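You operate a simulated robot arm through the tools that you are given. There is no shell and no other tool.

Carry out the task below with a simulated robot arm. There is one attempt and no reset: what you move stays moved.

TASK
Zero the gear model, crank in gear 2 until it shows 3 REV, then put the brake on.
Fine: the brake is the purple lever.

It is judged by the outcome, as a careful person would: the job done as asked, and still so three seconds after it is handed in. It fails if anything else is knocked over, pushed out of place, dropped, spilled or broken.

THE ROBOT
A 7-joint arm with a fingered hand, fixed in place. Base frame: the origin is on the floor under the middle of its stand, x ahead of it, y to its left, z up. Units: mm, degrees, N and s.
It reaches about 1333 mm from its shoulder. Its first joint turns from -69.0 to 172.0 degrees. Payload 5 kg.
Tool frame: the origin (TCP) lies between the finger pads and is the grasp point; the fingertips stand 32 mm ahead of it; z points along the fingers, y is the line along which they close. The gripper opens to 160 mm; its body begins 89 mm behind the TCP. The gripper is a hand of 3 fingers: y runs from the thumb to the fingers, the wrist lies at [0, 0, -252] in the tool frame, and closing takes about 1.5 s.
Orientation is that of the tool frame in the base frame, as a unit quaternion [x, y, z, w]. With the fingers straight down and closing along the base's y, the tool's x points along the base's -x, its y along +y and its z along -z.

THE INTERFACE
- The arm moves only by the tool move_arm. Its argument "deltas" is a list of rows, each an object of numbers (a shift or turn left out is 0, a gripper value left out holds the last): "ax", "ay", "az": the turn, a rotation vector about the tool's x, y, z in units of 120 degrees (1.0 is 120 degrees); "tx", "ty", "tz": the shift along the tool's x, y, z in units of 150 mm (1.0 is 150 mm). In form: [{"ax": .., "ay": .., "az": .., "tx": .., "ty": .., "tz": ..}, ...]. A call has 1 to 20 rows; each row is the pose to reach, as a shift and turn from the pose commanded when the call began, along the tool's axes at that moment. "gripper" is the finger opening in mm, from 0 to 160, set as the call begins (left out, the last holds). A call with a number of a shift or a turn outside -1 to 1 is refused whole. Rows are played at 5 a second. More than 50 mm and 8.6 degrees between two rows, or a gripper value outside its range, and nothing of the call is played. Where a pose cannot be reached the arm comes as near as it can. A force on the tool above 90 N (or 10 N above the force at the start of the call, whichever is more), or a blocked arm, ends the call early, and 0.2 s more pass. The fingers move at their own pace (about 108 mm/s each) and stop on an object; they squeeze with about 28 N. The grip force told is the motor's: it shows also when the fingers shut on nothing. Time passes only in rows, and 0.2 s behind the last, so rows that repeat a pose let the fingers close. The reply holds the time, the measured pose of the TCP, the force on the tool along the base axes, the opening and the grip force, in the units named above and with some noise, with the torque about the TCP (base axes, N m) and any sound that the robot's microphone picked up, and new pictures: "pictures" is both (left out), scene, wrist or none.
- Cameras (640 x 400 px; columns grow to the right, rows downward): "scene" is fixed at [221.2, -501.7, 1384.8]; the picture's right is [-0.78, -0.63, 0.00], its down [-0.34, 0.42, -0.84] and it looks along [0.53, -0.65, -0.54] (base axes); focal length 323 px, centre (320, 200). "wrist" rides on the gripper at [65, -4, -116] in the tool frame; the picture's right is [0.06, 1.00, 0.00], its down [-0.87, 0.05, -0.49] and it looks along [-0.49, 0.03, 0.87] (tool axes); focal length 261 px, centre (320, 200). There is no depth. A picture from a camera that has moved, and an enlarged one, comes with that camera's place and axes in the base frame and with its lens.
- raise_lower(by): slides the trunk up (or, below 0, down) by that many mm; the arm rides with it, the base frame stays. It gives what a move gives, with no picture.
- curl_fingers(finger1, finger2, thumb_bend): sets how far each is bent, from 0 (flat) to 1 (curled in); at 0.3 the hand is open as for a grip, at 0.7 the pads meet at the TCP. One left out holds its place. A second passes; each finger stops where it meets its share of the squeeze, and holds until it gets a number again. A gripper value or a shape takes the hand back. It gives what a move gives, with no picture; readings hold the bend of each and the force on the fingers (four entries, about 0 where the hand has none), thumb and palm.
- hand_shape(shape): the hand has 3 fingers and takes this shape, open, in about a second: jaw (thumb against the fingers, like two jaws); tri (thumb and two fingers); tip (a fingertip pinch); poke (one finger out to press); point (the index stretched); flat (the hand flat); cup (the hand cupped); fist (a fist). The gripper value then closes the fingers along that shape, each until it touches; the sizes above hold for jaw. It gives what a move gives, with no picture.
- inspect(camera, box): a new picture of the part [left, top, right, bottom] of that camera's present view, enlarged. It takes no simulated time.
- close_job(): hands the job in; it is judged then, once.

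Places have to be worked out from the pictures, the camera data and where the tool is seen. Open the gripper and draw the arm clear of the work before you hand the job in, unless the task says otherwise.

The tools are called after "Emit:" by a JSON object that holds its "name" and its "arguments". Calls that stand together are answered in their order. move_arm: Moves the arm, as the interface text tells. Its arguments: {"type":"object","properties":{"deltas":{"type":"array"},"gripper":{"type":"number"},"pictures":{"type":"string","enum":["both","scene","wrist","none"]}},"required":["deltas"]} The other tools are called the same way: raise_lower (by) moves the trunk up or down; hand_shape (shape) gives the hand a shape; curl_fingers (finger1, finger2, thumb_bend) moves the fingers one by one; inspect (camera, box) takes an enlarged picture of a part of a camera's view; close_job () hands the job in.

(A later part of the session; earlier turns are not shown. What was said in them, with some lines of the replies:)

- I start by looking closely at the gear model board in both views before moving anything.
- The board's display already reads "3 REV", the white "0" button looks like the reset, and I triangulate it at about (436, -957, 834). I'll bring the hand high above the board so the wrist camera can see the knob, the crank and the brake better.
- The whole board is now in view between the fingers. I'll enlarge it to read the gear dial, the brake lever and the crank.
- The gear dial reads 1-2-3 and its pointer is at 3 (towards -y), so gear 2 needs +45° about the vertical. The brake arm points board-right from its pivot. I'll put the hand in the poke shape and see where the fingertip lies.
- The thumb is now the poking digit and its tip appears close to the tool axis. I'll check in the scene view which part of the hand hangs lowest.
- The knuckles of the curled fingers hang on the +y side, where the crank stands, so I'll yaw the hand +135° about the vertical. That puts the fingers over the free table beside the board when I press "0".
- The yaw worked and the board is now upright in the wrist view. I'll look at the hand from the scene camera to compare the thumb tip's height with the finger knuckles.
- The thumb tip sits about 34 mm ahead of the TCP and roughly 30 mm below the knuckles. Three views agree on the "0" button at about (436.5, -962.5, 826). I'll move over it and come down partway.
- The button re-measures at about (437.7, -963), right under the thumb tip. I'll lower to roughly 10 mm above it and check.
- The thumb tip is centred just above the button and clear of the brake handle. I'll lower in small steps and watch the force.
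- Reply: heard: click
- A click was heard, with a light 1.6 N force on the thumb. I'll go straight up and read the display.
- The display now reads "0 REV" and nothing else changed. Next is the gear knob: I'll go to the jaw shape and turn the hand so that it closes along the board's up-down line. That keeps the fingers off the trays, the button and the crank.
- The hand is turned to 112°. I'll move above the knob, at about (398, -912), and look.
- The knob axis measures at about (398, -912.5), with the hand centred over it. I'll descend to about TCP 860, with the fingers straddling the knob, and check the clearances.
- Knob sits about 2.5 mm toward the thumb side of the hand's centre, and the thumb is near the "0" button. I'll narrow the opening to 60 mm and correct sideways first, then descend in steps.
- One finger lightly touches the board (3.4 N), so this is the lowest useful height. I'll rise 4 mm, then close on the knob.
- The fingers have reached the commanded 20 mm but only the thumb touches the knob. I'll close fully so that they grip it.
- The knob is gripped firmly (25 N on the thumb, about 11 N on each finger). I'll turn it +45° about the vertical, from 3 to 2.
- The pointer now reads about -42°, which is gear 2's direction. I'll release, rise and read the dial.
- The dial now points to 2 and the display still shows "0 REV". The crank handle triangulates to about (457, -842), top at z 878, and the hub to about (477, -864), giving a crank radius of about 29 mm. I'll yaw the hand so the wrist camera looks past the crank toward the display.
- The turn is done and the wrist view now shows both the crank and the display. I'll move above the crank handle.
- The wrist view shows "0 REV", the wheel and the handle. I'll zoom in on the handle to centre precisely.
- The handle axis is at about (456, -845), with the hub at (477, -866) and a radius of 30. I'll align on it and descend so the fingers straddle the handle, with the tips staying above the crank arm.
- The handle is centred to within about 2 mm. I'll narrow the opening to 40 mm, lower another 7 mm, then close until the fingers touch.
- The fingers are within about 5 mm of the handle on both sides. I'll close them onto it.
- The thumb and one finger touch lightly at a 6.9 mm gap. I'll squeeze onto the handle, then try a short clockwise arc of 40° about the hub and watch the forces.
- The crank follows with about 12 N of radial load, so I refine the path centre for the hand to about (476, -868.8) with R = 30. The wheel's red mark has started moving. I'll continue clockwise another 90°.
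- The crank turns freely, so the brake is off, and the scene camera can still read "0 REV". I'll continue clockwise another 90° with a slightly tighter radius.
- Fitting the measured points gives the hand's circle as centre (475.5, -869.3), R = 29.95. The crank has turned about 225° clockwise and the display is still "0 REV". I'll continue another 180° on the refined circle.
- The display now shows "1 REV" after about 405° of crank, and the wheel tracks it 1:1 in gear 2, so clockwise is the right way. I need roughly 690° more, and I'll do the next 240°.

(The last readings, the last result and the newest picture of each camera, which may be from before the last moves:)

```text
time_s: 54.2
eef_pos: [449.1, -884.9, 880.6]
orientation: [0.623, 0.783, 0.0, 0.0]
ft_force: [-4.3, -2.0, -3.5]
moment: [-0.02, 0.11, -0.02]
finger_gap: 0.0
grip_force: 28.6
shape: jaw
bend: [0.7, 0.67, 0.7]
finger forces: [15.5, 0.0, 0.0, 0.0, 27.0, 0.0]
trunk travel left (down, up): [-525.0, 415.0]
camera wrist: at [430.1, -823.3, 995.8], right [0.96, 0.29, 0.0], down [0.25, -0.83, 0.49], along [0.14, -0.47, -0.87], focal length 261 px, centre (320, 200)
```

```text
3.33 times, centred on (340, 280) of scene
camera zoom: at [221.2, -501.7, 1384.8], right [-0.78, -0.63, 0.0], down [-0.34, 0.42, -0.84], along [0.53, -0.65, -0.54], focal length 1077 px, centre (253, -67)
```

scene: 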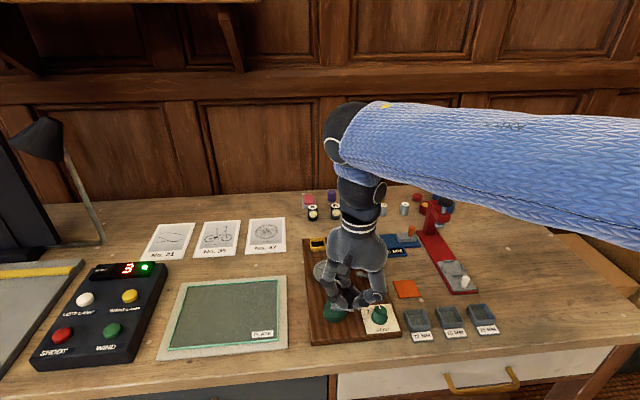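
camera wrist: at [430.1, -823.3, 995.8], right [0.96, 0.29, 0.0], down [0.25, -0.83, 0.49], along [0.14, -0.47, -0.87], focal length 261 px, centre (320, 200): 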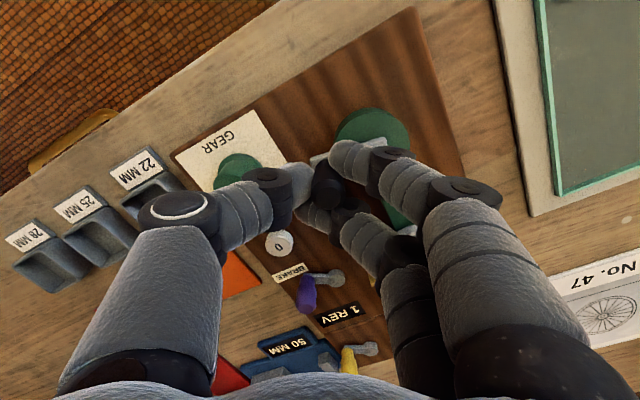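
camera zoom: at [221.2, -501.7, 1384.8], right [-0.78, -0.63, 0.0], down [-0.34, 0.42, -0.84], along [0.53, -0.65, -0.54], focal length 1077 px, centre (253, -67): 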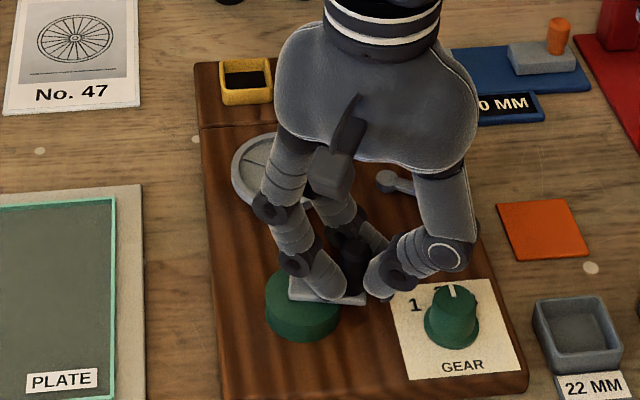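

The display still shows "1 REV" at about 645°, so it counts completed turns. I'll continue another 240° on the same circle.

Emit:
{"name": "move_arm", "arguments": {"deltas": [{"tx": 0.0409, "ty": -0.0083}, {"tx": 0.0826, "ty": -0.0078}, {"tx": 0.1234, "ty": 0.0013}, {"tx": 0.1613, "ty": 0.0187}, {"tx": 0.1949, "ty": 0.0436}, {"tx": 0.2225, "ty": 0.0749}, {"tx": 0.243, "ty": 0.1112}, {"tx": 0.2554, "ty": 0.1511}, {"tx": 0.2594, "ty": 0.1926}, {"tx": 0.2546, "ty": 0.2341}, {"tx": 0.2412, "ty": 0.2737}, {"tx": 0.22, "ty": 0.3096}, {"tx": 0.1917, "ty": 0.3403}, {"tx": 0.1577, "ty": 0.3645}, {"tx": 0.1194, "ty": 0.3811}, {"tx": 0.0785, "ty": 0.3893}, {"tx": 0.0368, "ty": 0.3889}, {"tx": -0.004, "ty": 0.3798}, {"tx": -0.0419, "ty": 0.3624}, {"tx": -0.0755, "ty": 0.3375}], "pictures": "both"}}

Emit:
{"name": "inspect", "arguments": {"camera": "wrist", "box": [180, 100, 460, 370]}}

Emit:
{"name": "inspect", "arguments": {"camera": "scene", "box": [280, 220, 400, 340]}}

```text
time_s: 58.4
eef_pos: [501.1, -884.3, 881.0]
orientation: [0.622, 0.783, 0.001, -0.001]
ft_force: [-13.9, 8.2, -4.3]
moment: [0.15, 0.29, 0.04]
finger_gap: 0.0
grip_force: 28.4
shape: jaw
bend: [0.7, 0.67, 0.7]
finger forces: [19.6, 0.1, 0.1, 0.0, 30.2, 0.1]
trunk travel left (down, up): [-525.0, 415.0]
camera wrist: at [482.0, -821.8, 995.9], right [0.96, 0.29, 0.0], down [0.25, -0.83, 0.49], along [0.14, -0.47, -0.87], focal length 261 px, centre (320, 200)
```

scene: 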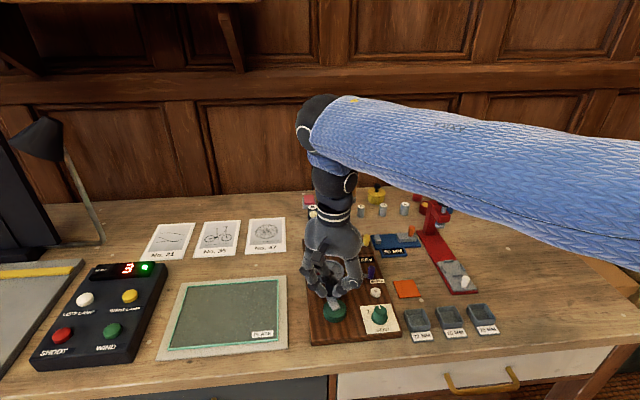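
wrist: 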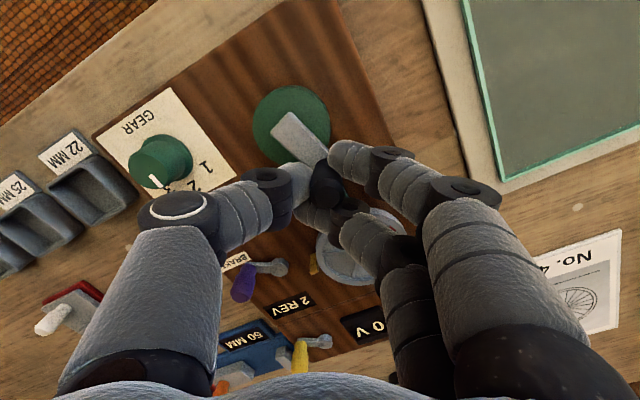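

```text
1.48 times, centred on (320, 235) of wrist
camera zoom: at [482.0, -821.8, 995.9], right [0.96, 0.29, 0.0], down [0.25, -0.83, 0.49], along [0.14, -0.47, -0.87], focal length 386 px, centre (320, 148)
```

zoom: 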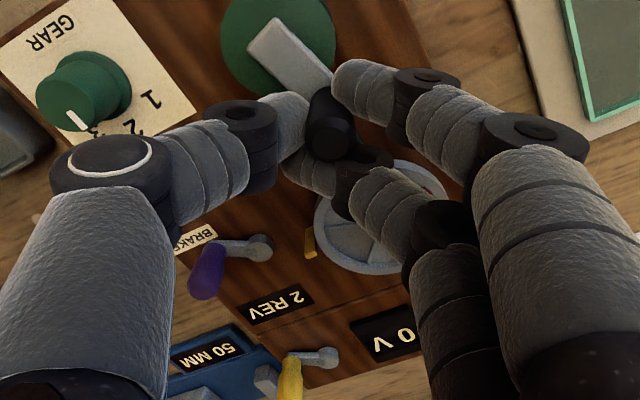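

```text
3.33 times, centred on (340, 280) of scene
camera zoom: at [221.2, -501.7, 1384.8], right [-0.78, -0.63, 0.0], down [-0.34, 0.42, -0.84], along [0.53, -0.65, -0.54], focal length 1077 px, centre (253, -67)
```

zoom: 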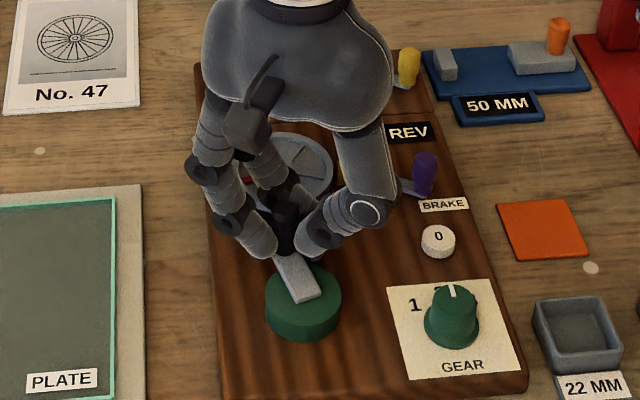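

The display shows "2 REV" at about 885°. The last arc is 216° more, to about 1100°, which ends just past three turns.

Emit:
{"name": "move_arm", "arguments": {"deltas": [{"tx": -0.0276, "ty": -0.0313}, {"tx": -0.0481, "ty": -0.0677}, {"tx": -0.0606, "ty": -0.1075}, {"tx": -0.0645, "ty": -0.1491}, {"tx": -0.0597, "ty": -0.1905}, {"tx": -0.0464, "ty": -0.2301}, {"tx": -0.0251, "ty": -0.266}, {"tx": 0.0031, "ty": -0.2968}, {"tx": 0.0371, "ty": -0.3209}, {"tx": 0.0755, "ty": -0.3375}, {"tx": 0.1164, "ty": -0.3458}, {"tx": 0.1581, "ty": -0.3453}, {"tx": 0.1989, "ty": -0.3362}, {"tx": 0.2368, "ty": -0.3188}, {"tx": 0.2703, "ty": -0.294}, {"tx": 0.2979, "ty": -0.2627}, {"tx": 0.3184, "ty": -0.2263}, {"tx": 0.3309, "ty": -0.1865}, {"tx": 0.3309, "ty": -0.1865}], "pictures": "both"}}

Emit:
{"name": "inspect", "arguments": {"camera": "wrist", "box": [180, 100, 460, 370]}}

Emit:
{"name": "inspect", "arguments": {"camera": "scene", "box": [280, 220, 400, 340]}}

```text
time_s: 62.4
eef_pos: [462.5, -842.2, 880.1]
orientation: [0.622, 0.783, 0.0, 0.0]
ft_force: [-4.2, 10.6, -5.0]
moment: [0.22, 0.07, 0.07]
finger_gap: 0.3
grip_force: 27.9
shape: jaw
bend: [0.7, 0.67, 0.7]
finger forces: [22.0, 0.1, 0.0, 0.0, 25.2, 0.0]
trunk travel left (down, up): [-525.0, 415.0]
camera wrist: at [444.5, -779.1, 995.9], right [0.96, 0.29, 0.0], down [0.25, -0.83, 0.49], along [0.14, -0.47, -0.87], focal length 261 px, centre (320, 200)
```

scene: 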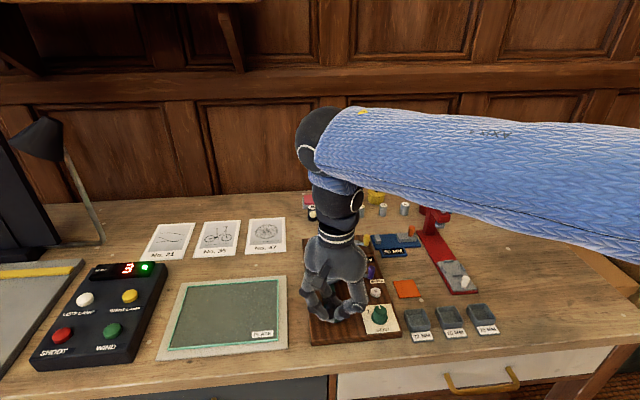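
wrist: 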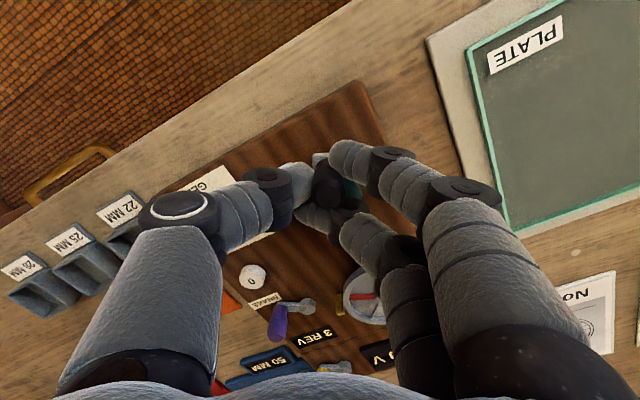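

```text
1.48 times, centred on (320, 235) of wrist
camera zoom: at [444.5, -779.1, 995.9], right [0.96, 0.29, 0.0], down [0.25, -0.83, 0.49], along [0.14, -0.47, -0.87], focal length 386 px, centre (320, 148)
```

zoom: 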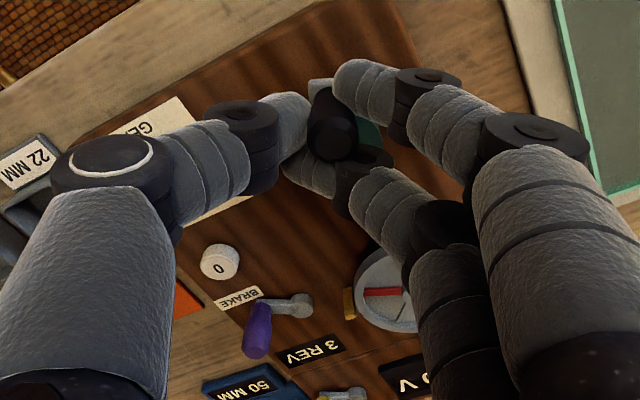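

```text
3.33 times, centred on (340, 280) of scene
camera zoom: at [221.2, -501.7, 1384.8], right [-0.78, -0.63, 0.0], down [-0.34, 0.42, -0.84], along [0.53, -0.65, -0.54], focal length 1077 px, centre (253, -67)
```

zoom: 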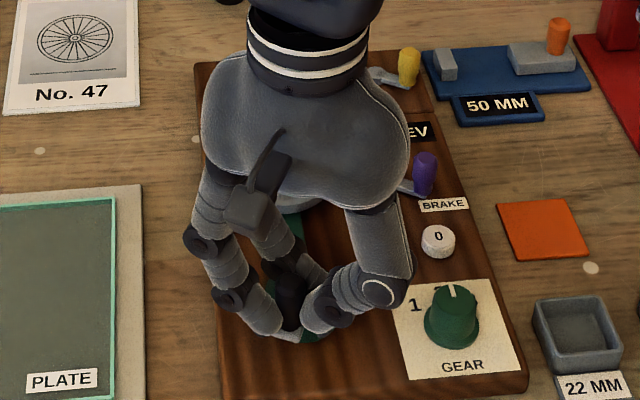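

The display shows "3 REV" with the red mark just past the index. I'll open the hand in place, rise straight up and confirm that it stays.

Emit:
{"name": "move_arm", "arguments": {"deltas": [{"tz": 0}, {"tz": 0}, {"tz": 0}, {"tz": 0}], "gripper": 70, "pictures": "wrist"}}

Emit:
{"name": "move_arm", "arguments": {"deltas": [{"tz": -0.1}, {"tz": -0.3}, {"tz": -0.55}, {"tz": -0.8}, {"tz": -0.8}], "pictures": "both"}}

Emit:
{"name": "inspect", "arguments": {"camera": "wrist", "box": [220, 100, 460, 370]}}

Emit:
{"name": "inspect", "arguments": {"camera": "scene", "box": [280, 220, 400, 340]}}

```text
time_s: 63.4
eef_pos: [462.7, -841.2, 881.1]
orientation: [0.622, 0.783, 0.0, -0.001]
ft_force: [0.6, -0.8, 0.4]
moment: [0.04, 0.01, 0.01]
finger_gap: 69.4
grip_force: 0.0
shape: jaw
bend: [0.73, 0.73, 0.7]
finger forces: [0.1, 0.0, 0.0, 0.0, 0.0, 0.0]
trunk travel left (down, up): [-525.0, 415.0]
camera wrist: at [444.2, -779.7, 995.9], right [0.96, 0.29, 0.0], down [0.25, -0.83, 0.49], along [0.14, -0.47, -0.87], focal length 261 px, centre (320, 200)
```

wrist: 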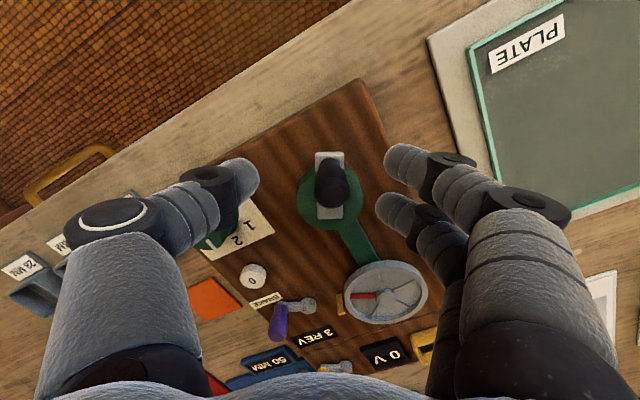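

```text
time_s: 64.6
eef_pos: [464.0, -842.7, 999.1]
orientation: [0.622, 0.783, 0.0, 0.0]
ft_force: [1.4, -0.8, 0.4]
moment: [-0.01, 0.0, -0.01]
finger_gap: 69.5
grip_force: 0.0
shape: jaw
bend: [0.73, 0.73, 0.7]
finger forces: [0.0, 0.0, 0.1, 0.0, 0.1, 0.0]
trunk travel left (down, up): [-525.0, 415.0]
camera wrist: at [444.6, -779.8, 1115.3], right [0.96, 0.29, 0.0], down [0.25, -0.83, 0.49], along [0.14, -0.47, -0.87], focal length 261 px, centre (320, 200)
```

scene: 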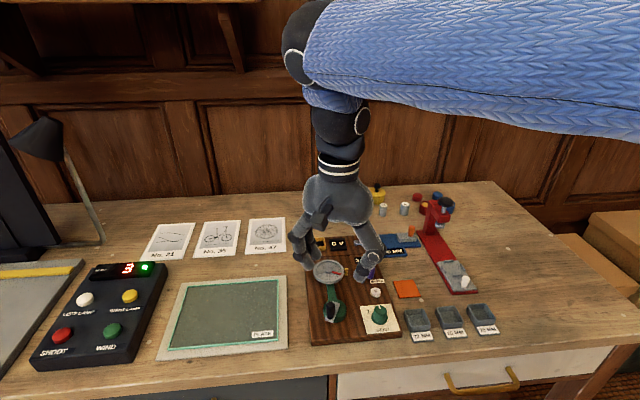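
wrist: 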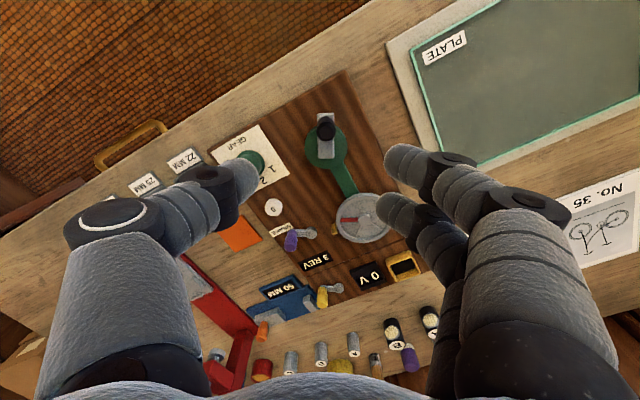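

```text
1.48 times, centred on (340, 235) of wrist
camera zoom: at [444.6, -779.8, 1115.3], right [0.96, 0.29, 0.0], down [0.25, -0.83, 0.49], along [0.14, -0.47, -0.87], focal length 386 px, centre (290, 148)
```

zoom: 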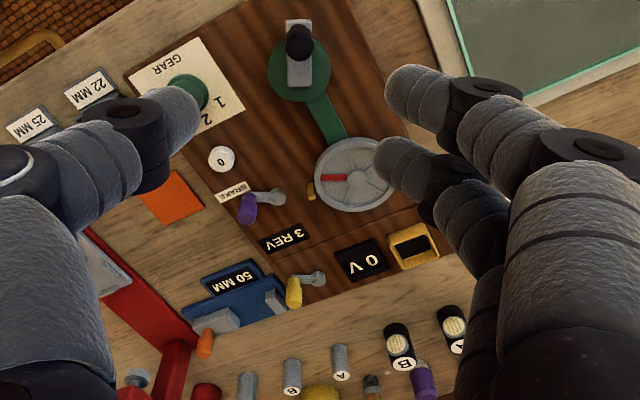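

```text
3.33 times, centred on (340, 280) of scene
camera zoom: at [221.2, -501.7, 1384.8], right [-0.78, -0.63, 0.0], down [-0.34, 0.42, -0.84], along [0.53, -0.65, -0.54], focal length 1077 px, centre (253, -67)
```

zoom: 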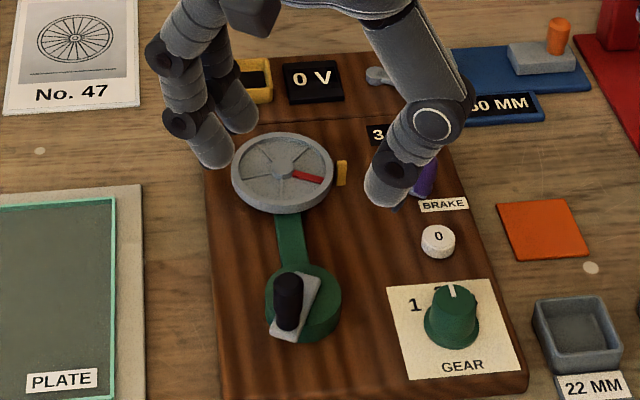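

The count holds at "3 REV". Now the brake: I'll zoom in on the purple lever from both cameras to work out its pivot, arm and handle.

Emit:
{"name": "inspect", "arguments": {"camera": "wrist", "box": [250, 190, 350, 280]}}

Emit:
{"name": "inspect", "arguments": {"camera": "scene", "box": [330, 225, 400, 305]}}

```text
4.44 times, centred on (300, 235) of wrist
camera zoom: at [444.6, -779.8, 1115.3], right [0.96, 0.29, 0.0], down [0.25, -0.83, 0.49], along [0.14, -0.47, -0.87], focal length 1158 px, centre (409, 44)
```

zoom: 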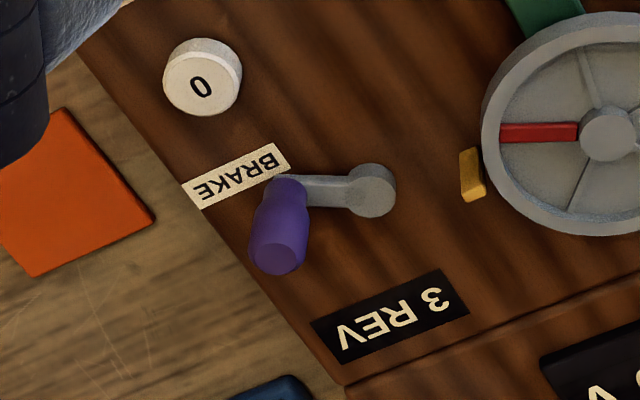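

```text
5.00 times, centred on (365, 265) of scene
camera zoom: at [221.2, -501.7, 1384.8], right [-0.78, -0.63, 0.0], down [-0.34, 0.42, -0.84], along [0.53, -0.65, -0.54], focal length 1616 px, centre (95, -125)
```

zoom: 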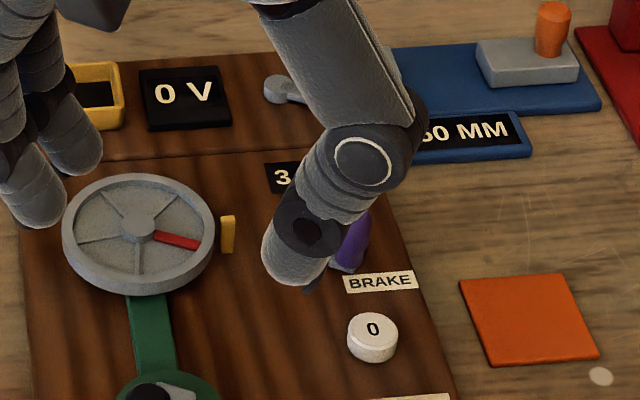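

The lever pivots at about (496, -992). Its handle stands at about (470, -999), top about z 852, arm 26 mm long and 30° below board-right. Off is this lower position because the crank ran freely, so I'll push it toward board-up with the thumb, first forming the poke shape and squaring the hand to the board.

Emit:
{"name": "hand_shape", "arguments": {"shape": "poke"}}

Emit:
{"name": "move_arm", "arguments": {"deltas": [{"az": -0.067}, {"az": -0.134}, {"az": -0.2}, {"az": -0.267}, {"az": -0.267}], "pictures": "none"}}

Emit:
{"name": "move_arm", "arguments": {"deltas": [{"tx": -0.144, "ty": -0.17}, {"tx": -0.287, "ty": -0.341}, {"tx": -0.43, "ty": -0.512}, {"tx": -0.574, "ty": -0.682}, {"tx": -0.574, "ty": -0.682}], "pictures": "both"}}

Emit:
{"name": "inspect", "arguments": {"camera": "wrist", "box": [180, 100, 460, 340]}}

```text
time_s: 65.5
eef_pos: [462.5, -841.6, 1000.3]
orientation: [0.621, 0.784, 0.0, 0.0]
ft_force: [0.3, -0.2, 1.3]
moment: [-0.01, 0.01, 0.02]
finger_gap: 0.0
grip_force: 0.1
shape: poke
bend: [1.0, 1.0, 0.46]
finger forces: [0.0, 0.1, 0.0, 0.0, 0.0, 0.0]
trunk travel left (down, up): [-525.0, 415.0]
```

```text
time_s: 66.7
eef_pos: [463.0, -842.9, 999.7]
orientation: [0.381, 0.924, 0.0, -0.001]
ft_force: [0.1, 0.0, -0.6]
moment: [0.0, 0.0, -0.02]
finger_gap: 0.1
grip_force: 0.2
shape: poke
bend: [1.0, 1.0, 0.46]
finger forces: [0.1, 0.0, 0.0, 0.0, 0.0, 0.0]
trunk travel left (down, up): [-525.0, 415.0]
```

```text
time_s: 67.9
eef_pos: [452.6, -975.2, 1002.1]
orientation: [0.382, 0.924, 0.0, 0.0]
ft_force: [-0.6, 0.7, -0.2]
moment: [0.01, 0.02, 0.0]
finger_gap: 0.1
grip_force: 0.1
shape: poke
bend: [1.0, 1.0, 0.46]
finger forces: [0.0, 0.0, 0.0, 0.1, 0.0, 0.1]
trunk travel left (down, up): [-525.0, 415.0]
camera wrist: at [402.4, -932.6, 1117.6], right [0.66, 0.75, 0.0], down [0.65, -0.57, 0.49], along [0.37, -0.32, -0.87], focal length 261 px, centre (320, 200)
```

scene: 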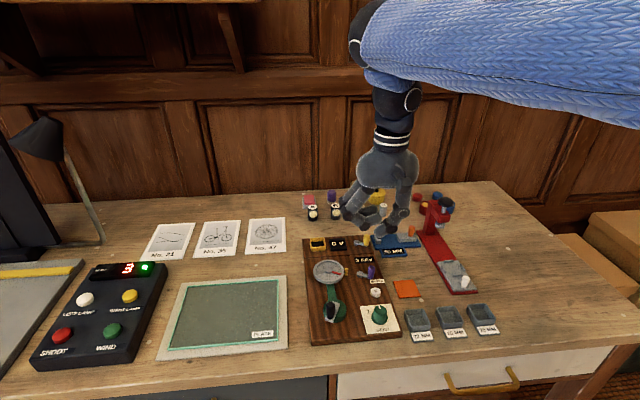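
wrist: 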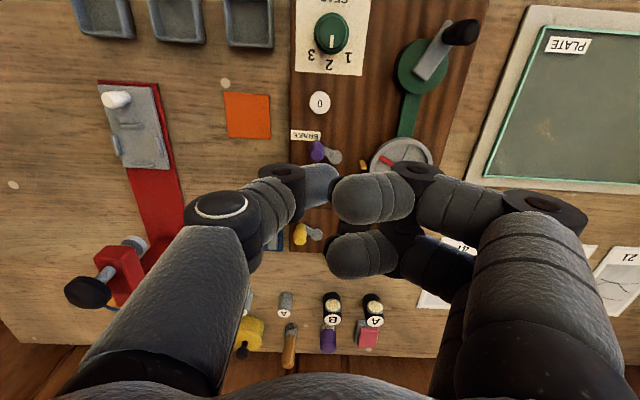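

```text
1.67 times, centred on (320, 220) of wrist
camera zoom: at [402.4, -932.6, 1117.6], right [0.66, 0.75, 0.0], down [0.65, -0.57, 0.49], along [0.37, -0.32, -0.87], focal length 434 px, centre (320, 167)
```

zoom: 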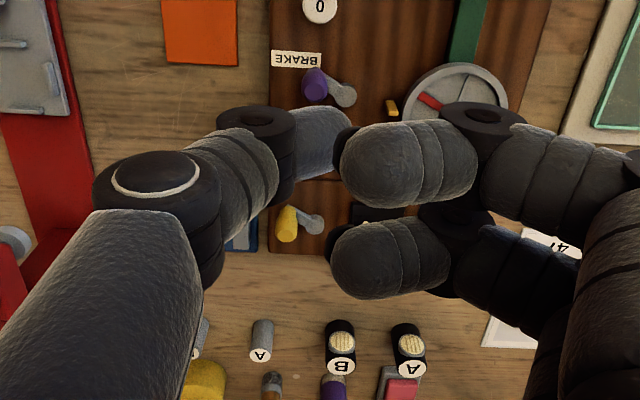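

The hand is square to the board and above the work area. I'll zoom in on the lever once more to refine its position before descending.

Emit:
{"name": "inspect", "arguments": {"camera": "wrist", "box": [280, 85, 380, 170]}}

Emit:
{"name": "inspect", "arguments": {"camera": "scene", "box": [330, 225, 400, 305]}}

```text
4.71 times, centred on (330, 128) of wrist
camera zoom: at [402.4, -932.6, 1117.6], right [0.66, 0.75, 0.0], down [0.65, -0.57, 0.49], along [0.37, -0.32, -0.87], focal length 1227 px, centre (273, 541)
```

zoom: 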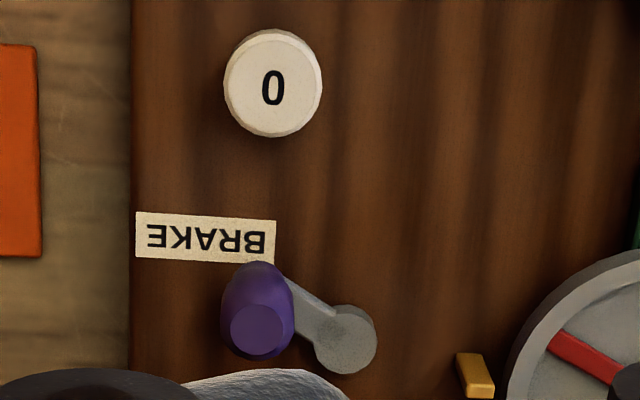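

```text
5.00 times, centred on (365, 265) of scene
camera zoom: at [221.2, -501.7, 1384.8], right [-0.78, -0.63, 0.0], down [-0.34, 0.42, -0.84], along [0.53, -0.65, -0.54], focal length 1616 px, centre (95, -125)
```

zoom: 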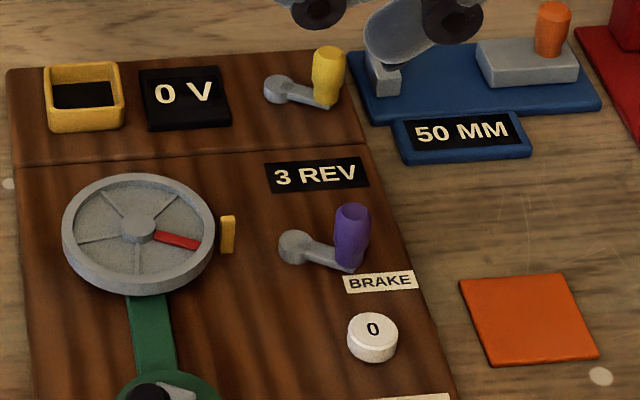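

The lever handle refines to about (471, -997), top z 851. The thumb is 28 mm to its board-down side, so I'll descend to TCP 872, which stays above the "0" button but overlaps the handle's upper part.

Emit:
{"name": "move_arm", "arguments": {"deltas": [{"tz": 0.25}, {"tz": 0.5}, {"tz": 0.7}, {"tz": 0.8}, {"tz": 0.867}, {"tz": 0.867}], "pictures": "both"}}

Emit:
{"name": "inspect", "arguments": {"camera": "wrist", "box": [220, 80, 420, 260]}}

Emit:
{"name": "inspect", "arguments": {"camera": "scene", "box": [310, 215, 430, 325]}}

```text
time_s: 69.3
eef_pos: [452.2, -976.5, 869.7]
orientation: [0.382, 0.924, 0.0, 0.0]
ft_force: [0.9, 0.5, -0.1]
moment: [0.01, 0.02, 0.02]
finger_gap: 0.0
grip_force: 0.0
shape: poke
bend: [1.0, 1.0, 0.46]
finger forces: [0.0, 0.0, 0.1, 0.0, 0.0, 0.1]
trunk travel left (down, up): [-525.0, 415.0]
camera wrist: at [403.2, -932.4, 985.8], right [0.66, 0.75, 0.0], down [0.65, -0.57, 0.49], along [0.37, -0.32, -0.87], focal length 261 px, centre (320, 200)
```

scene: 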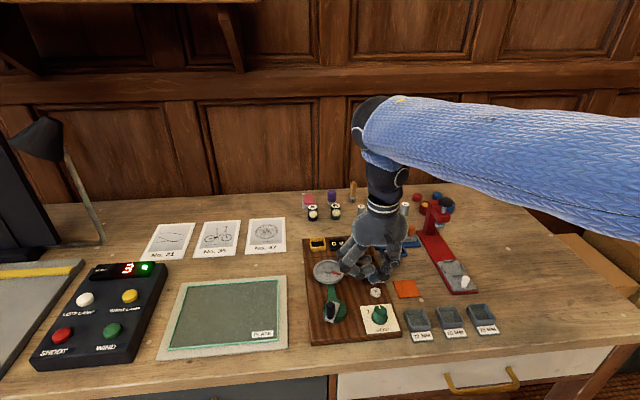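
wrist: 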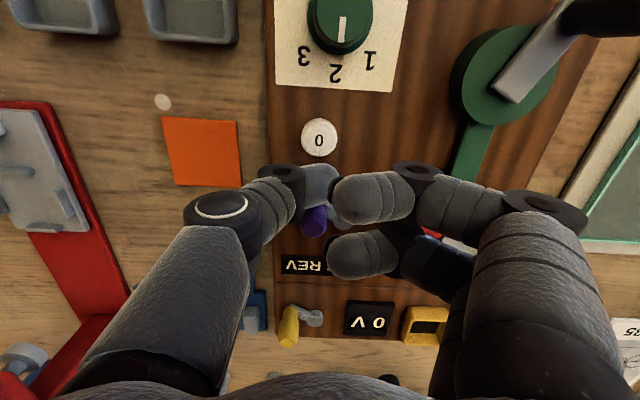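

```text
2.22 times, centred on (320, 170) of wrist
camera zoom: at [403.2, -932.4, 985.8], right [0.66, 0.75, 0.0], down [0.65, -0.57, 0.49], along [0.37, -0.32, -0.87], focal length 579 px, centre (320, 267)
```

zoom: 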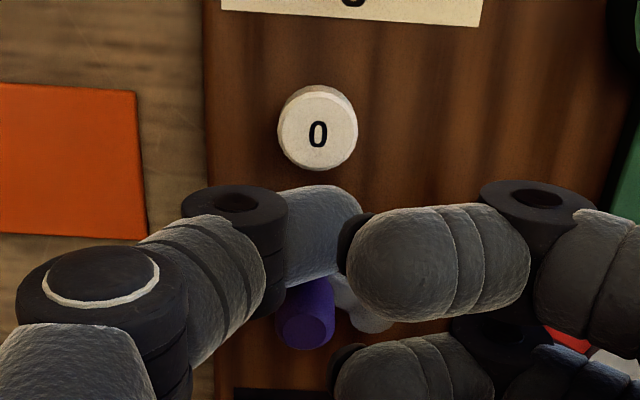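

```text
3.64 times, centred on (370, 270) of scene
camera zoom: at [221.2, -501.7, 1384.8], right [-0.78, -0.63, 0.0], down [-0.34, 0.42, -0.84], along [0.53, -0.65, -0.54], focal length 1175 px, centre (138, -54)
```

zoom: 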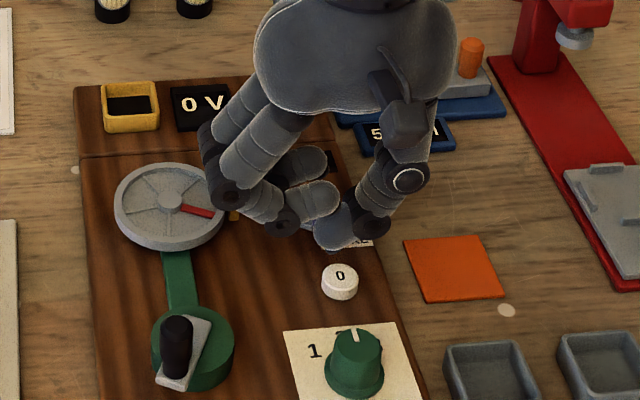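

The thumb is in the gap between the "0" button and the purple handle. I'll push slowly toward board-up in small steps and watch the force.

Emit:
{"name": "move_arm", "arguments": {"deltas": [{"tx": -0.02}, {"tx": -0.04}, {"tx": -0.06}, {"tx": -0.08}, {"tx": -0.1}, {"tx": -0.1}], "pictures": "wrist"}}

Emit:
{"name": "inspect", "arguments": {"camera": "wrist", "box": [220, 80, 420, 260]}}

```text
time_s: 70.7
eef_pos: [462.8, -986.6, 870.7]
orientation: [0.382, 0.924, 0.001, 0.0]
ft_force: [-0.1, 0.0, 0.3]
moment: [0.04, 0.0, 0.02]
finger_gap: 0.0
grip_force: 0.1
shape: poke
bend: [1.0, 1.0, 0.46]
finger forces: [0.0, 0.0, 0.1, 0.1, 0.4, 0.0]
trunk travel left (down, up): [-525.0, 415.0]
camera wrist: at [413.3, -943.2, 985.8], right [0.66, 0.75, 0.0], down [0.65, -0.57, 0.49], along [0.37, -0.32, -0.87], focal length 261 px, centre (320, 200)
```

wrist: 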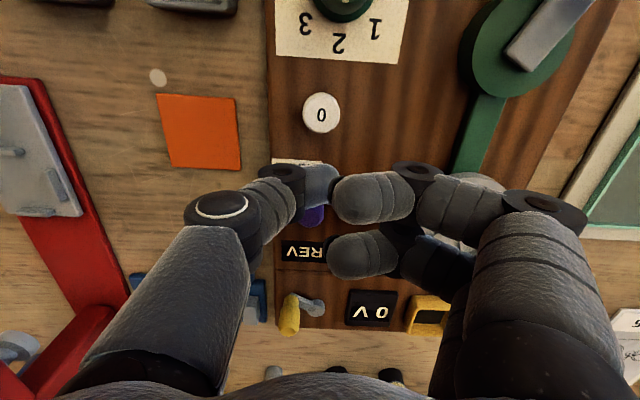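

```text
2.22 times, centred on (320, 170) of wrist
camera zoom: at [413.3, -943.2, 985.8], right [0.66, 0.75, 0.0], down [0.65, -0.57, 0.49], along [0.37, -0.32, -0.87], focal length 579 px, centre (320, 267)
```

zoom: 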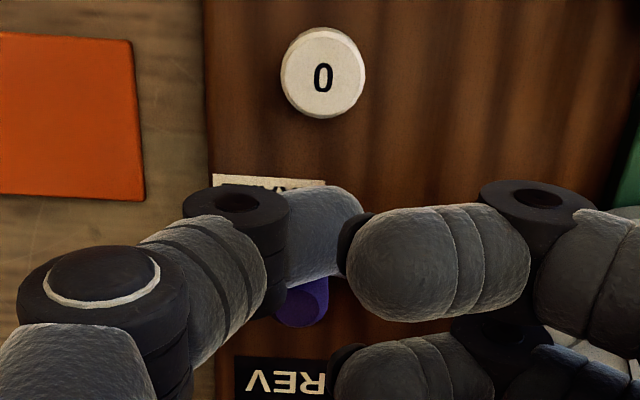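

Just making contact (0.4 N on the thumb). I'll push about 12 mm further.

Emit:
{"name": "move_arm", "arguments": {"deltas": [{"tx": -0.02}, {"tx": -0.04}, {"tx": -0.06}, {"tx": -0.08}, {"tx": -0.08}], "pictures": "both"}}

Emit:
{"name": "inspect", "arguments": {"camera": "wrist", "box": [220, 80, 420, 260]}}

Emit:
{"name": "inspect", "arguments": {"camera": "scene", "box": [310, 215, 430, 325]}}

```text
time_s: 71.9
eef_pos: [472.0, -993.9, 870.2]
orientation: [0.381, 0.925, 0.0, -0.001]
ft_force: [-0.5, 0.0, -0.2]
moment: [0.0, 0.03, -0.02]
finger_gap: 0.0
grip_force: 0.0
shape: poke
bend: [1.0, 1.0, 0.46]
finger forces: [0.0, 0.0, 0.1, 0.0, 0.4, 0.0]
trunk travel left (down, up): [-525.0, 415.0]
camera wrist: at [422.1, -951.8, 985.8], right [0.66, 0.75, 0.0], down [0.65, -0.57, 0.49], along [0.37, -0.32, -0.87], focal length 261 px, centre (320, 200)
```

scene: 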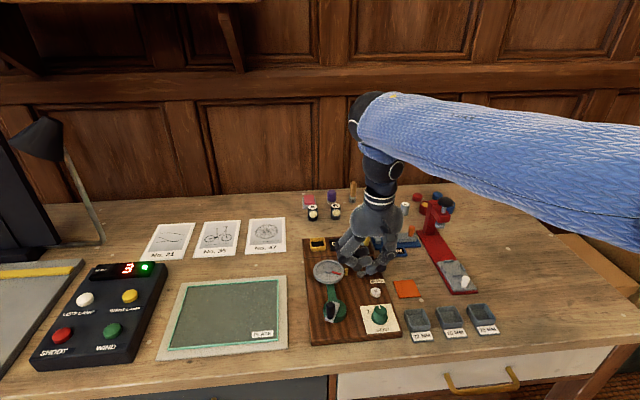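
wrist: 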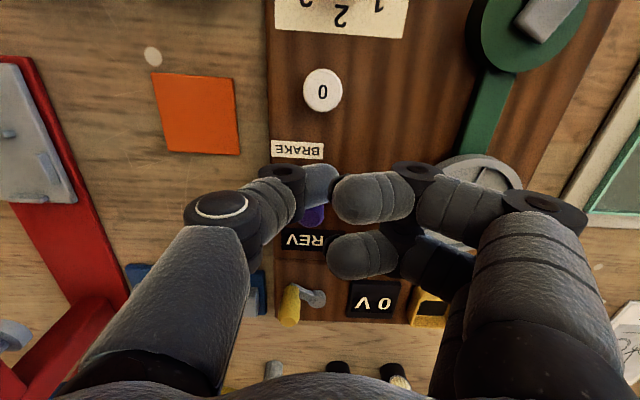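

```text
2.22 times, centred on (320, 170) of wrist
camera zoom: at [422.1, -951.8, 985.8], right [0.66, 0.75, 0.0], down [0.65, -0.57, 0.49], along [0.37, -0.32, -0.87], focal length 579 px, centre (320, 267)
```

zoom: 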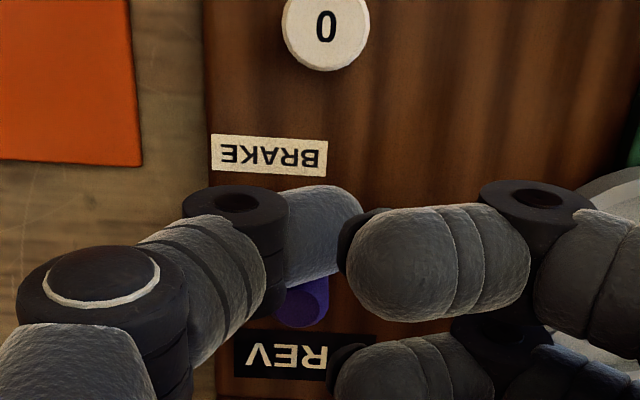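

```text
3.64 times, centred on (370, 270) of scene
camera zoom: at [221.2, -501.7, 1384.8], right [-0.78, -0.63, 0.0], down [-0.34, 0.42, -0.84], along [0.53, -0.65, -0.54], focal length 1175 px, centre (138, -54)
```

zoom: 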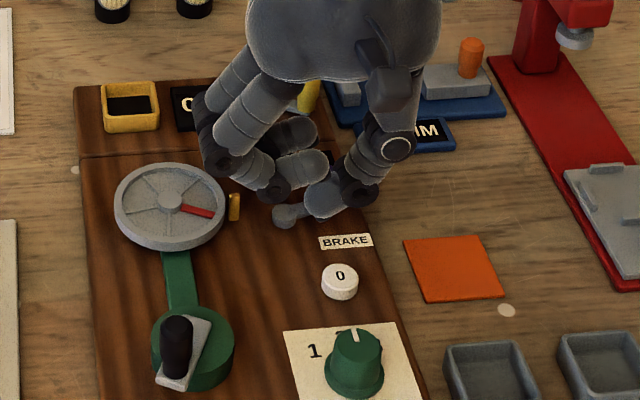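

The lever follows easily at about 0.4 N. I'll continue toward board-up in smaller steps until I hear or feel its end stop.

Emit:
{"name": "move_arm", "arguments": {"deltas": [{"tx": -0.014}, {"tx": -0.028}, {"tx": -0.042}, {"tx": -0.056}, {"tx": -0.056}], "pictures": "none"}}

Emit:
{"name": "move_arm", "arguments": {"deltas": [{"tx": -0.014}, {"tx": -0.028}, {"tx": -0.042}, {"tx": -0.042}], "pictures": "both"}}

Emit:
{"name": "inspect", "arguments": {"camera": "wrist", "box": [220, 80, 420, 260]}}

Emit:
{"name": "inspect", "arguments": {"camera": "scene", "box": [310, 215, 430, 325]}}

```text
time_s: 73.1
eef_pos: [476.6, -1001.1, 869.5]
orientation: [0.382, 0.924, 0.0, 0.001]
ft_force: [-3.0, 3.9, 0.4]
moment: [0.04, 0.05, 0.02]
finger_gap: 0.0
grip_force: 0.0
shape: poke
bend: [1.0, 1.0, 0.46]
finger forces: [0.0, 0.1, 0.0, 0.0, 3.9, 0.0]
trunk travel left (down, up): [-525.0, 415.0]
```

```text
time_s: 74.1
eef_pos: [478.2, -1002.2, 869.7]
orientation: [0.381, 0.924, 0.002, -0.001]
ft_force: [-31.9, 36.7, -7.7]
moment: [0.77, 0.62, -0.05]
finger_gap: 0.0
grip_force: 0.1
shape: poke
bend: [1.0, 1.0, 0.46]
finger forces: [0.1, 0.0, 0.0, 0.0, 48.3, 0.0]
trunk travel left (down, up): [-525.0, 415.0]
camera wrist: at [429.0, -959.7, 986.4], right [0.66, 0.75, 0.0], down [0.65, -0.58, 0.49], along [0.37, -0.32, -0.87], focal length 261 px, centre (320, 200)
```

scene: 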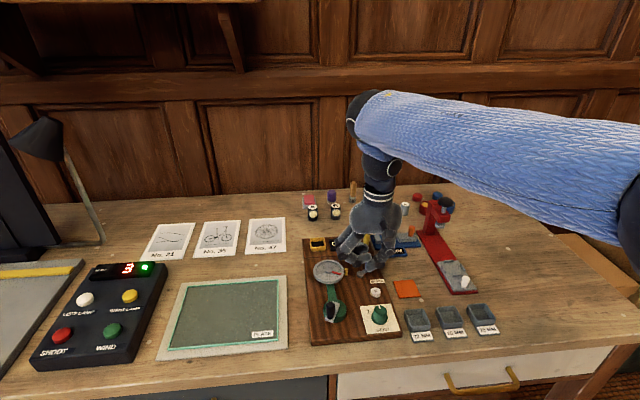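
wrist: 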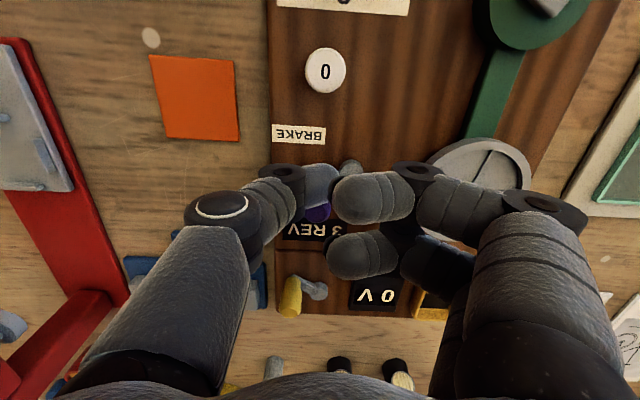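

```text
2.22 times, centred on (320, 170) of wrist
camera zoom: at [429.0, -959.7, 986.4], right [0.66, 0.75, 0.0], down [0.65, -0.58, 0.49], along [0.37, -0.32, -0.87], focal length 579 px, centre (320, 267)
```

zoom: 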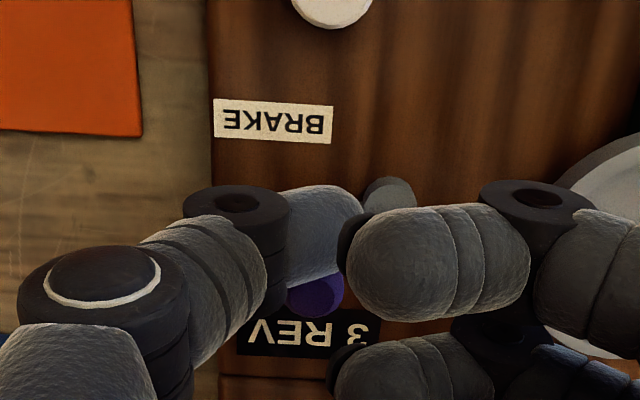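

```text
3.64 times, centred on (370, 270) of scene
camera zoom: at [221.2, -501.7, 1384.8], right [-0.78, -0.63, 0.0], down [-0.34, 0.42, -0.84], along [0.53, -0.65, -0.54], focal length 1175 px, centre (138, -54)
```

zoom: 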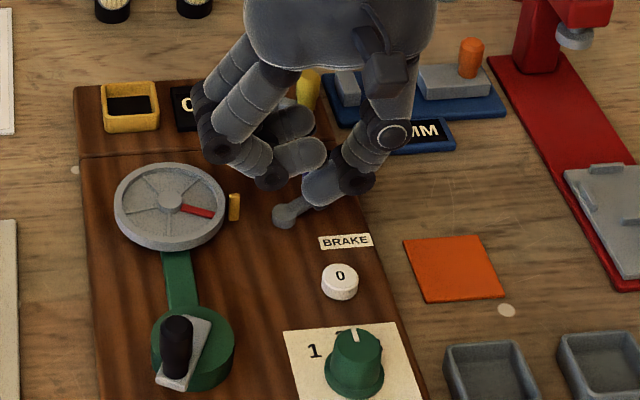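

The force rose to about 48 N, which means the lever has reached its other end stop after roughly 50° of swing. I'll back the thumb off, rise and check that it stays.

Emit:
{"name": "move_arm", "arguments": {"deltas": [{"tx": 0.05}, {"tx": 0.1}, {"tx": 0.1}, {"tx": 0.1, "tz": -0.2}, {"tx": 0.1, "tz": -0.5}, {"tx": 0.1, "tz": -0.8}, {"tx": 0.1, "tz": -0.8}], "pictures": "both"}}

Emit:
{"name": "inspect", "arguments": {"camera": "wrist", "box": [240, 60, 420, 260]}}

Emit:
{"name": "inspect", "arguments": {"camera": "scene", "box": [310, 215, 430, 325]}}

```text
time_s: 75.7
eef_pos: [471.8, -995.6, 989.2]
orientation: [0.381, 0.925, 0.001, 0.0]
ft_force: [0.5, 0.9, 0.6]
moment: [0.03, 0.0, 0.02]
finger_gap: 0.0
grip_force: 0.0
shape: poke
bend: [1.0, 1.0, 0.46]
finger forces: [0.0, 0.1, 0.1, 0.0, 0.0, 0.0]
trunk travel left (down, up): [-525.0, 415.0]
camera wrist: at [421.7, -952.9, 1104.4], right [0.66, 0.75, 0.0], down [0.65, -0.58, 0.49], along [0.37, -0.32, -0.87], focal length 261 px, centre (320, 200)
```

scene: 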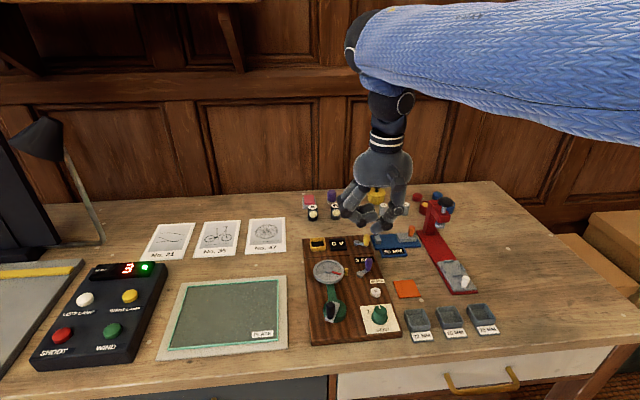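
wrist: 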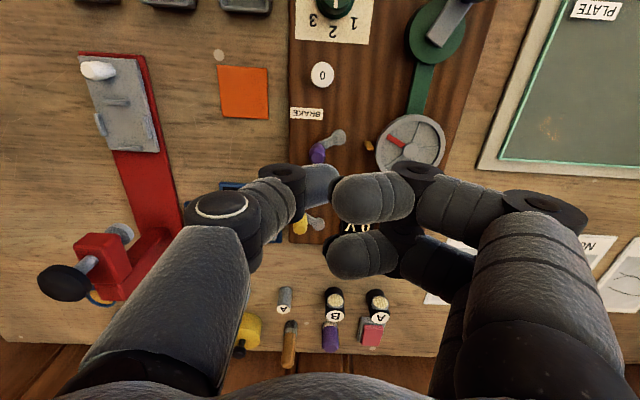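

```text
2.00 times, centred on (330, 160) of wrist
camera zoom: at [421.7, -952.9, 1104.4], right [0.66, 0.75, 0.0], down [0.65, -0.58, 0.49], along [0.37, -0.32, -0.87], focal length 521 px, centre (300, 280)
```

zoom: 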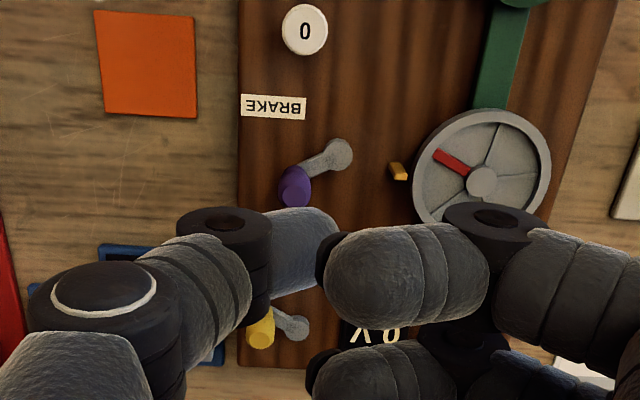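

```text
3.64 times, centred on (370, 270) of scene
camera zoom: at [221.2, -501.7, 1384.8], right [-0.78, -0.63, 0.0], down [-0.34, 0.42, -0.84], along [0.53, -0.65, -0.54], focal length 1175 px, centre (138, -54)
```

zoom: 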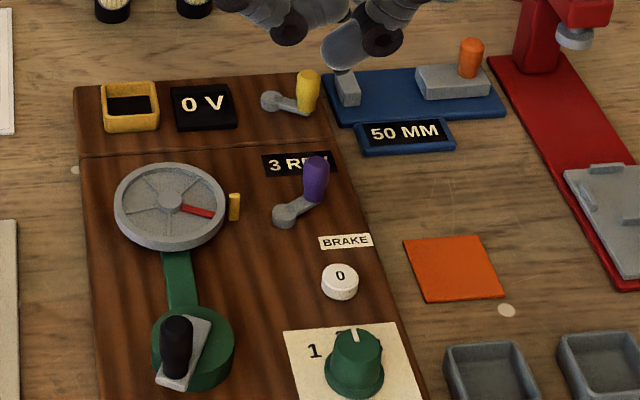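

The lever stays up at its other stop, the display reads "3 REV", the gear pointer is at 2 and nothing else has moved. I'll rise well clear, open the hand and draw the arm back from the table.

Emit:
{"name": "move_arm", "arguments": {"deltas": [{"tz": -0.25}, {"tz": -0.5}, {"tz": -0.75}, {"tz": -0.98}, {"tz": -0.98}], "pictures": "none"}}

Emit:
{"name": "hand_shape", "arguments": {"shape": "jaw"}}

Emit:
{"name": "move_arm", "arguments": {"deltas": [{"tx": 0.14, "ty": 0.14}, {"tx": 0.29, "ty": 0.29}, {"tx": 0.44, "ty": 0.44}, {"tx": 0.59, "ty": 0.59}], "gripper": 160, "pictures": "none"}}

Emit:
{"name": "move_arm", "arguments": {"deltas": [{"tx": 0.17, "ty": 0.17}, {"tx": 0.34, "ty": 0.34}, {"tx": 0.52, "ty": 0.52}, {"tx": 0.7, "ty": 0.7}, {"tx": 0.88, "ty": 0.88}, {"tx": 0.88, "ty": 0.88}], "pictures": "both"}}

Emit:
{"name": "inspect", "arguments": {"camera": "scene", "box": [290, 220, 430, 350]}}

```text
time_s: 76.9
eef_pos: [471.7, -995.6, 1136.4]
orientation: [0.382, 0.924, 0.0, 0.0]
ft_force: [0.1, -0.4, 0.2]
moment: [0.01, 0.04, -0.01]
finger_gap: 0.0
grip_force: 0.0
shape: poke
bend: [1.0, 1.0, 0.46]
finger forces: [0.1, 0.1, 0.0, 0.1, 0.0, 0.0]
trunk travel left (down, up): [-525.0, 415.0]
```

```text
time_s: 77.8
eef_pos: [472.0, -994.3, 1137.0]
orientation: [0.382, 0.924, 0.0, 0.001]
ft_force: [0.0, -0.7, -0.1]
moment: [-0.03, 0.0, 0.03]
finger_gap: 160.1
grip_force: 0.0
shape: jaw
bend: [0.3, 0.3, 0.3]
finger forces: [0.0, 0.1, 0.0, 0.0, 0.1, 0.0]
trunk travel left (down, up): [-525.0, 415.0]
```

```text
time_s: 78.8
eef_pos: [472.1, -868.3, 1137.5]
orientation: [0.382, 0.924, 0.0, 0.0]
ft_force: [-0.3, -0.8, 0.1]
moment: [-0.03, 0.0, -0.03]
finger_gap: 160.0
grip_force: 0.2
shape: jaw
bend: [0.3, 0.3, 0.3]
finger forces: [0.1, 0.0, 0.0, 0.1, 0.1, 0.1]
trunk travel left (down, up): [-525.0, 415.0]
```

```text
time_s: 80.2
eef_pos: [470.9, -682.4, 1136.7]
orientation: [0.382, 0.924, 0.0, 0.0]
ft_force: [-0.3, -0.4, -0.6]
moment: [0.02, -0.03, 0.0]
finger_gap: 159.9
grip_force: 0.0
shape: jaw
bend: [0.3, 0.3, 0.3]
finger forces: [0.0, 0.1, 0.0, 0.0, 0.0, 0.0]
trunk travel left (down, up): [-525.0, 415.0]
camera wrist: at [421.9, -639.8, 1252.5], right [0.66, 0.75, 0.0], down [0.65, -0.58, 0.49], along [0.37, -0.32, -0.87], focal length 261 px, centre (320, 200)
```

scene: 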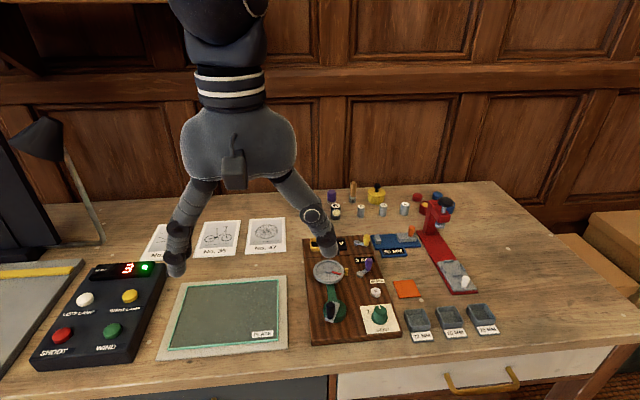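
wrist: 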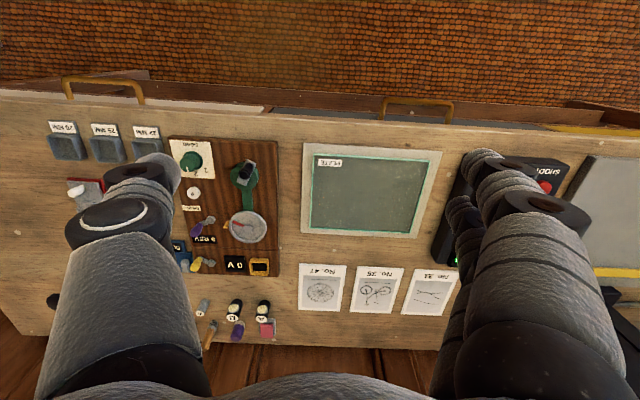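

```text
3.08 times, centred on (360, 285) of scene
camera zoom: at [221.2, -501.7, 1384.8], right [-0.78, -0.63, 0.0], down [-0.34, 0.42, -0.84], along [0.53, -0.65, -0.54], focal length 994 px, centre (197, -62)
```

zoom: 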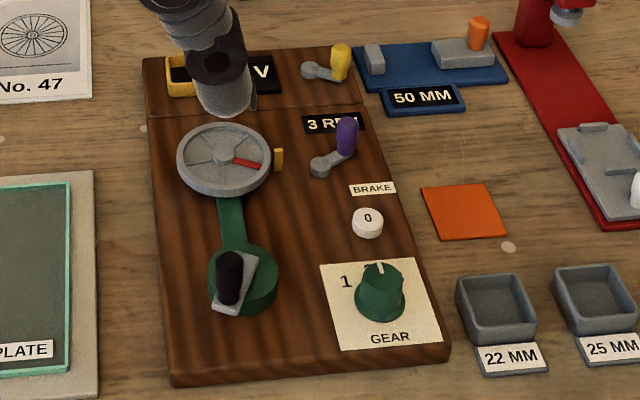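

The arm is clear with the hand open. The model shows 3 REV in gear 2, the purple brake lever is at its other stop, and everything else is where it was, so I'll hand the job in.

Emit:
{"name": "close_job", "arguments": {}}

```text
The job is handed in.
```

I zeroed the gear model, cranked it in gear 2 until it showed 3 REV, and moved the purple brake lever across. Then I handed the job in.

- **Zero:** I pressed the white "0" button and the display went from 3 REV to 0 REV.
- **Gear:** I turned the knob from 3 to 2, and the pointer stayed there after I let go.
- **Crank:** I turned it clockwise about three full turns. The display counted 1, 2, 3, and the red mark stopped just past its index. It still read 3 REV after I let go.
- **Brake:** I pushed the purple lever to its other end stop and it stayed there. The crank had turned freely in the old position, so I took the new position as on. I didn't nudge the crank afterwards to check that it is locked.

I saw nothing else on the table move. The hand is open and the arm is drawn back from the work.
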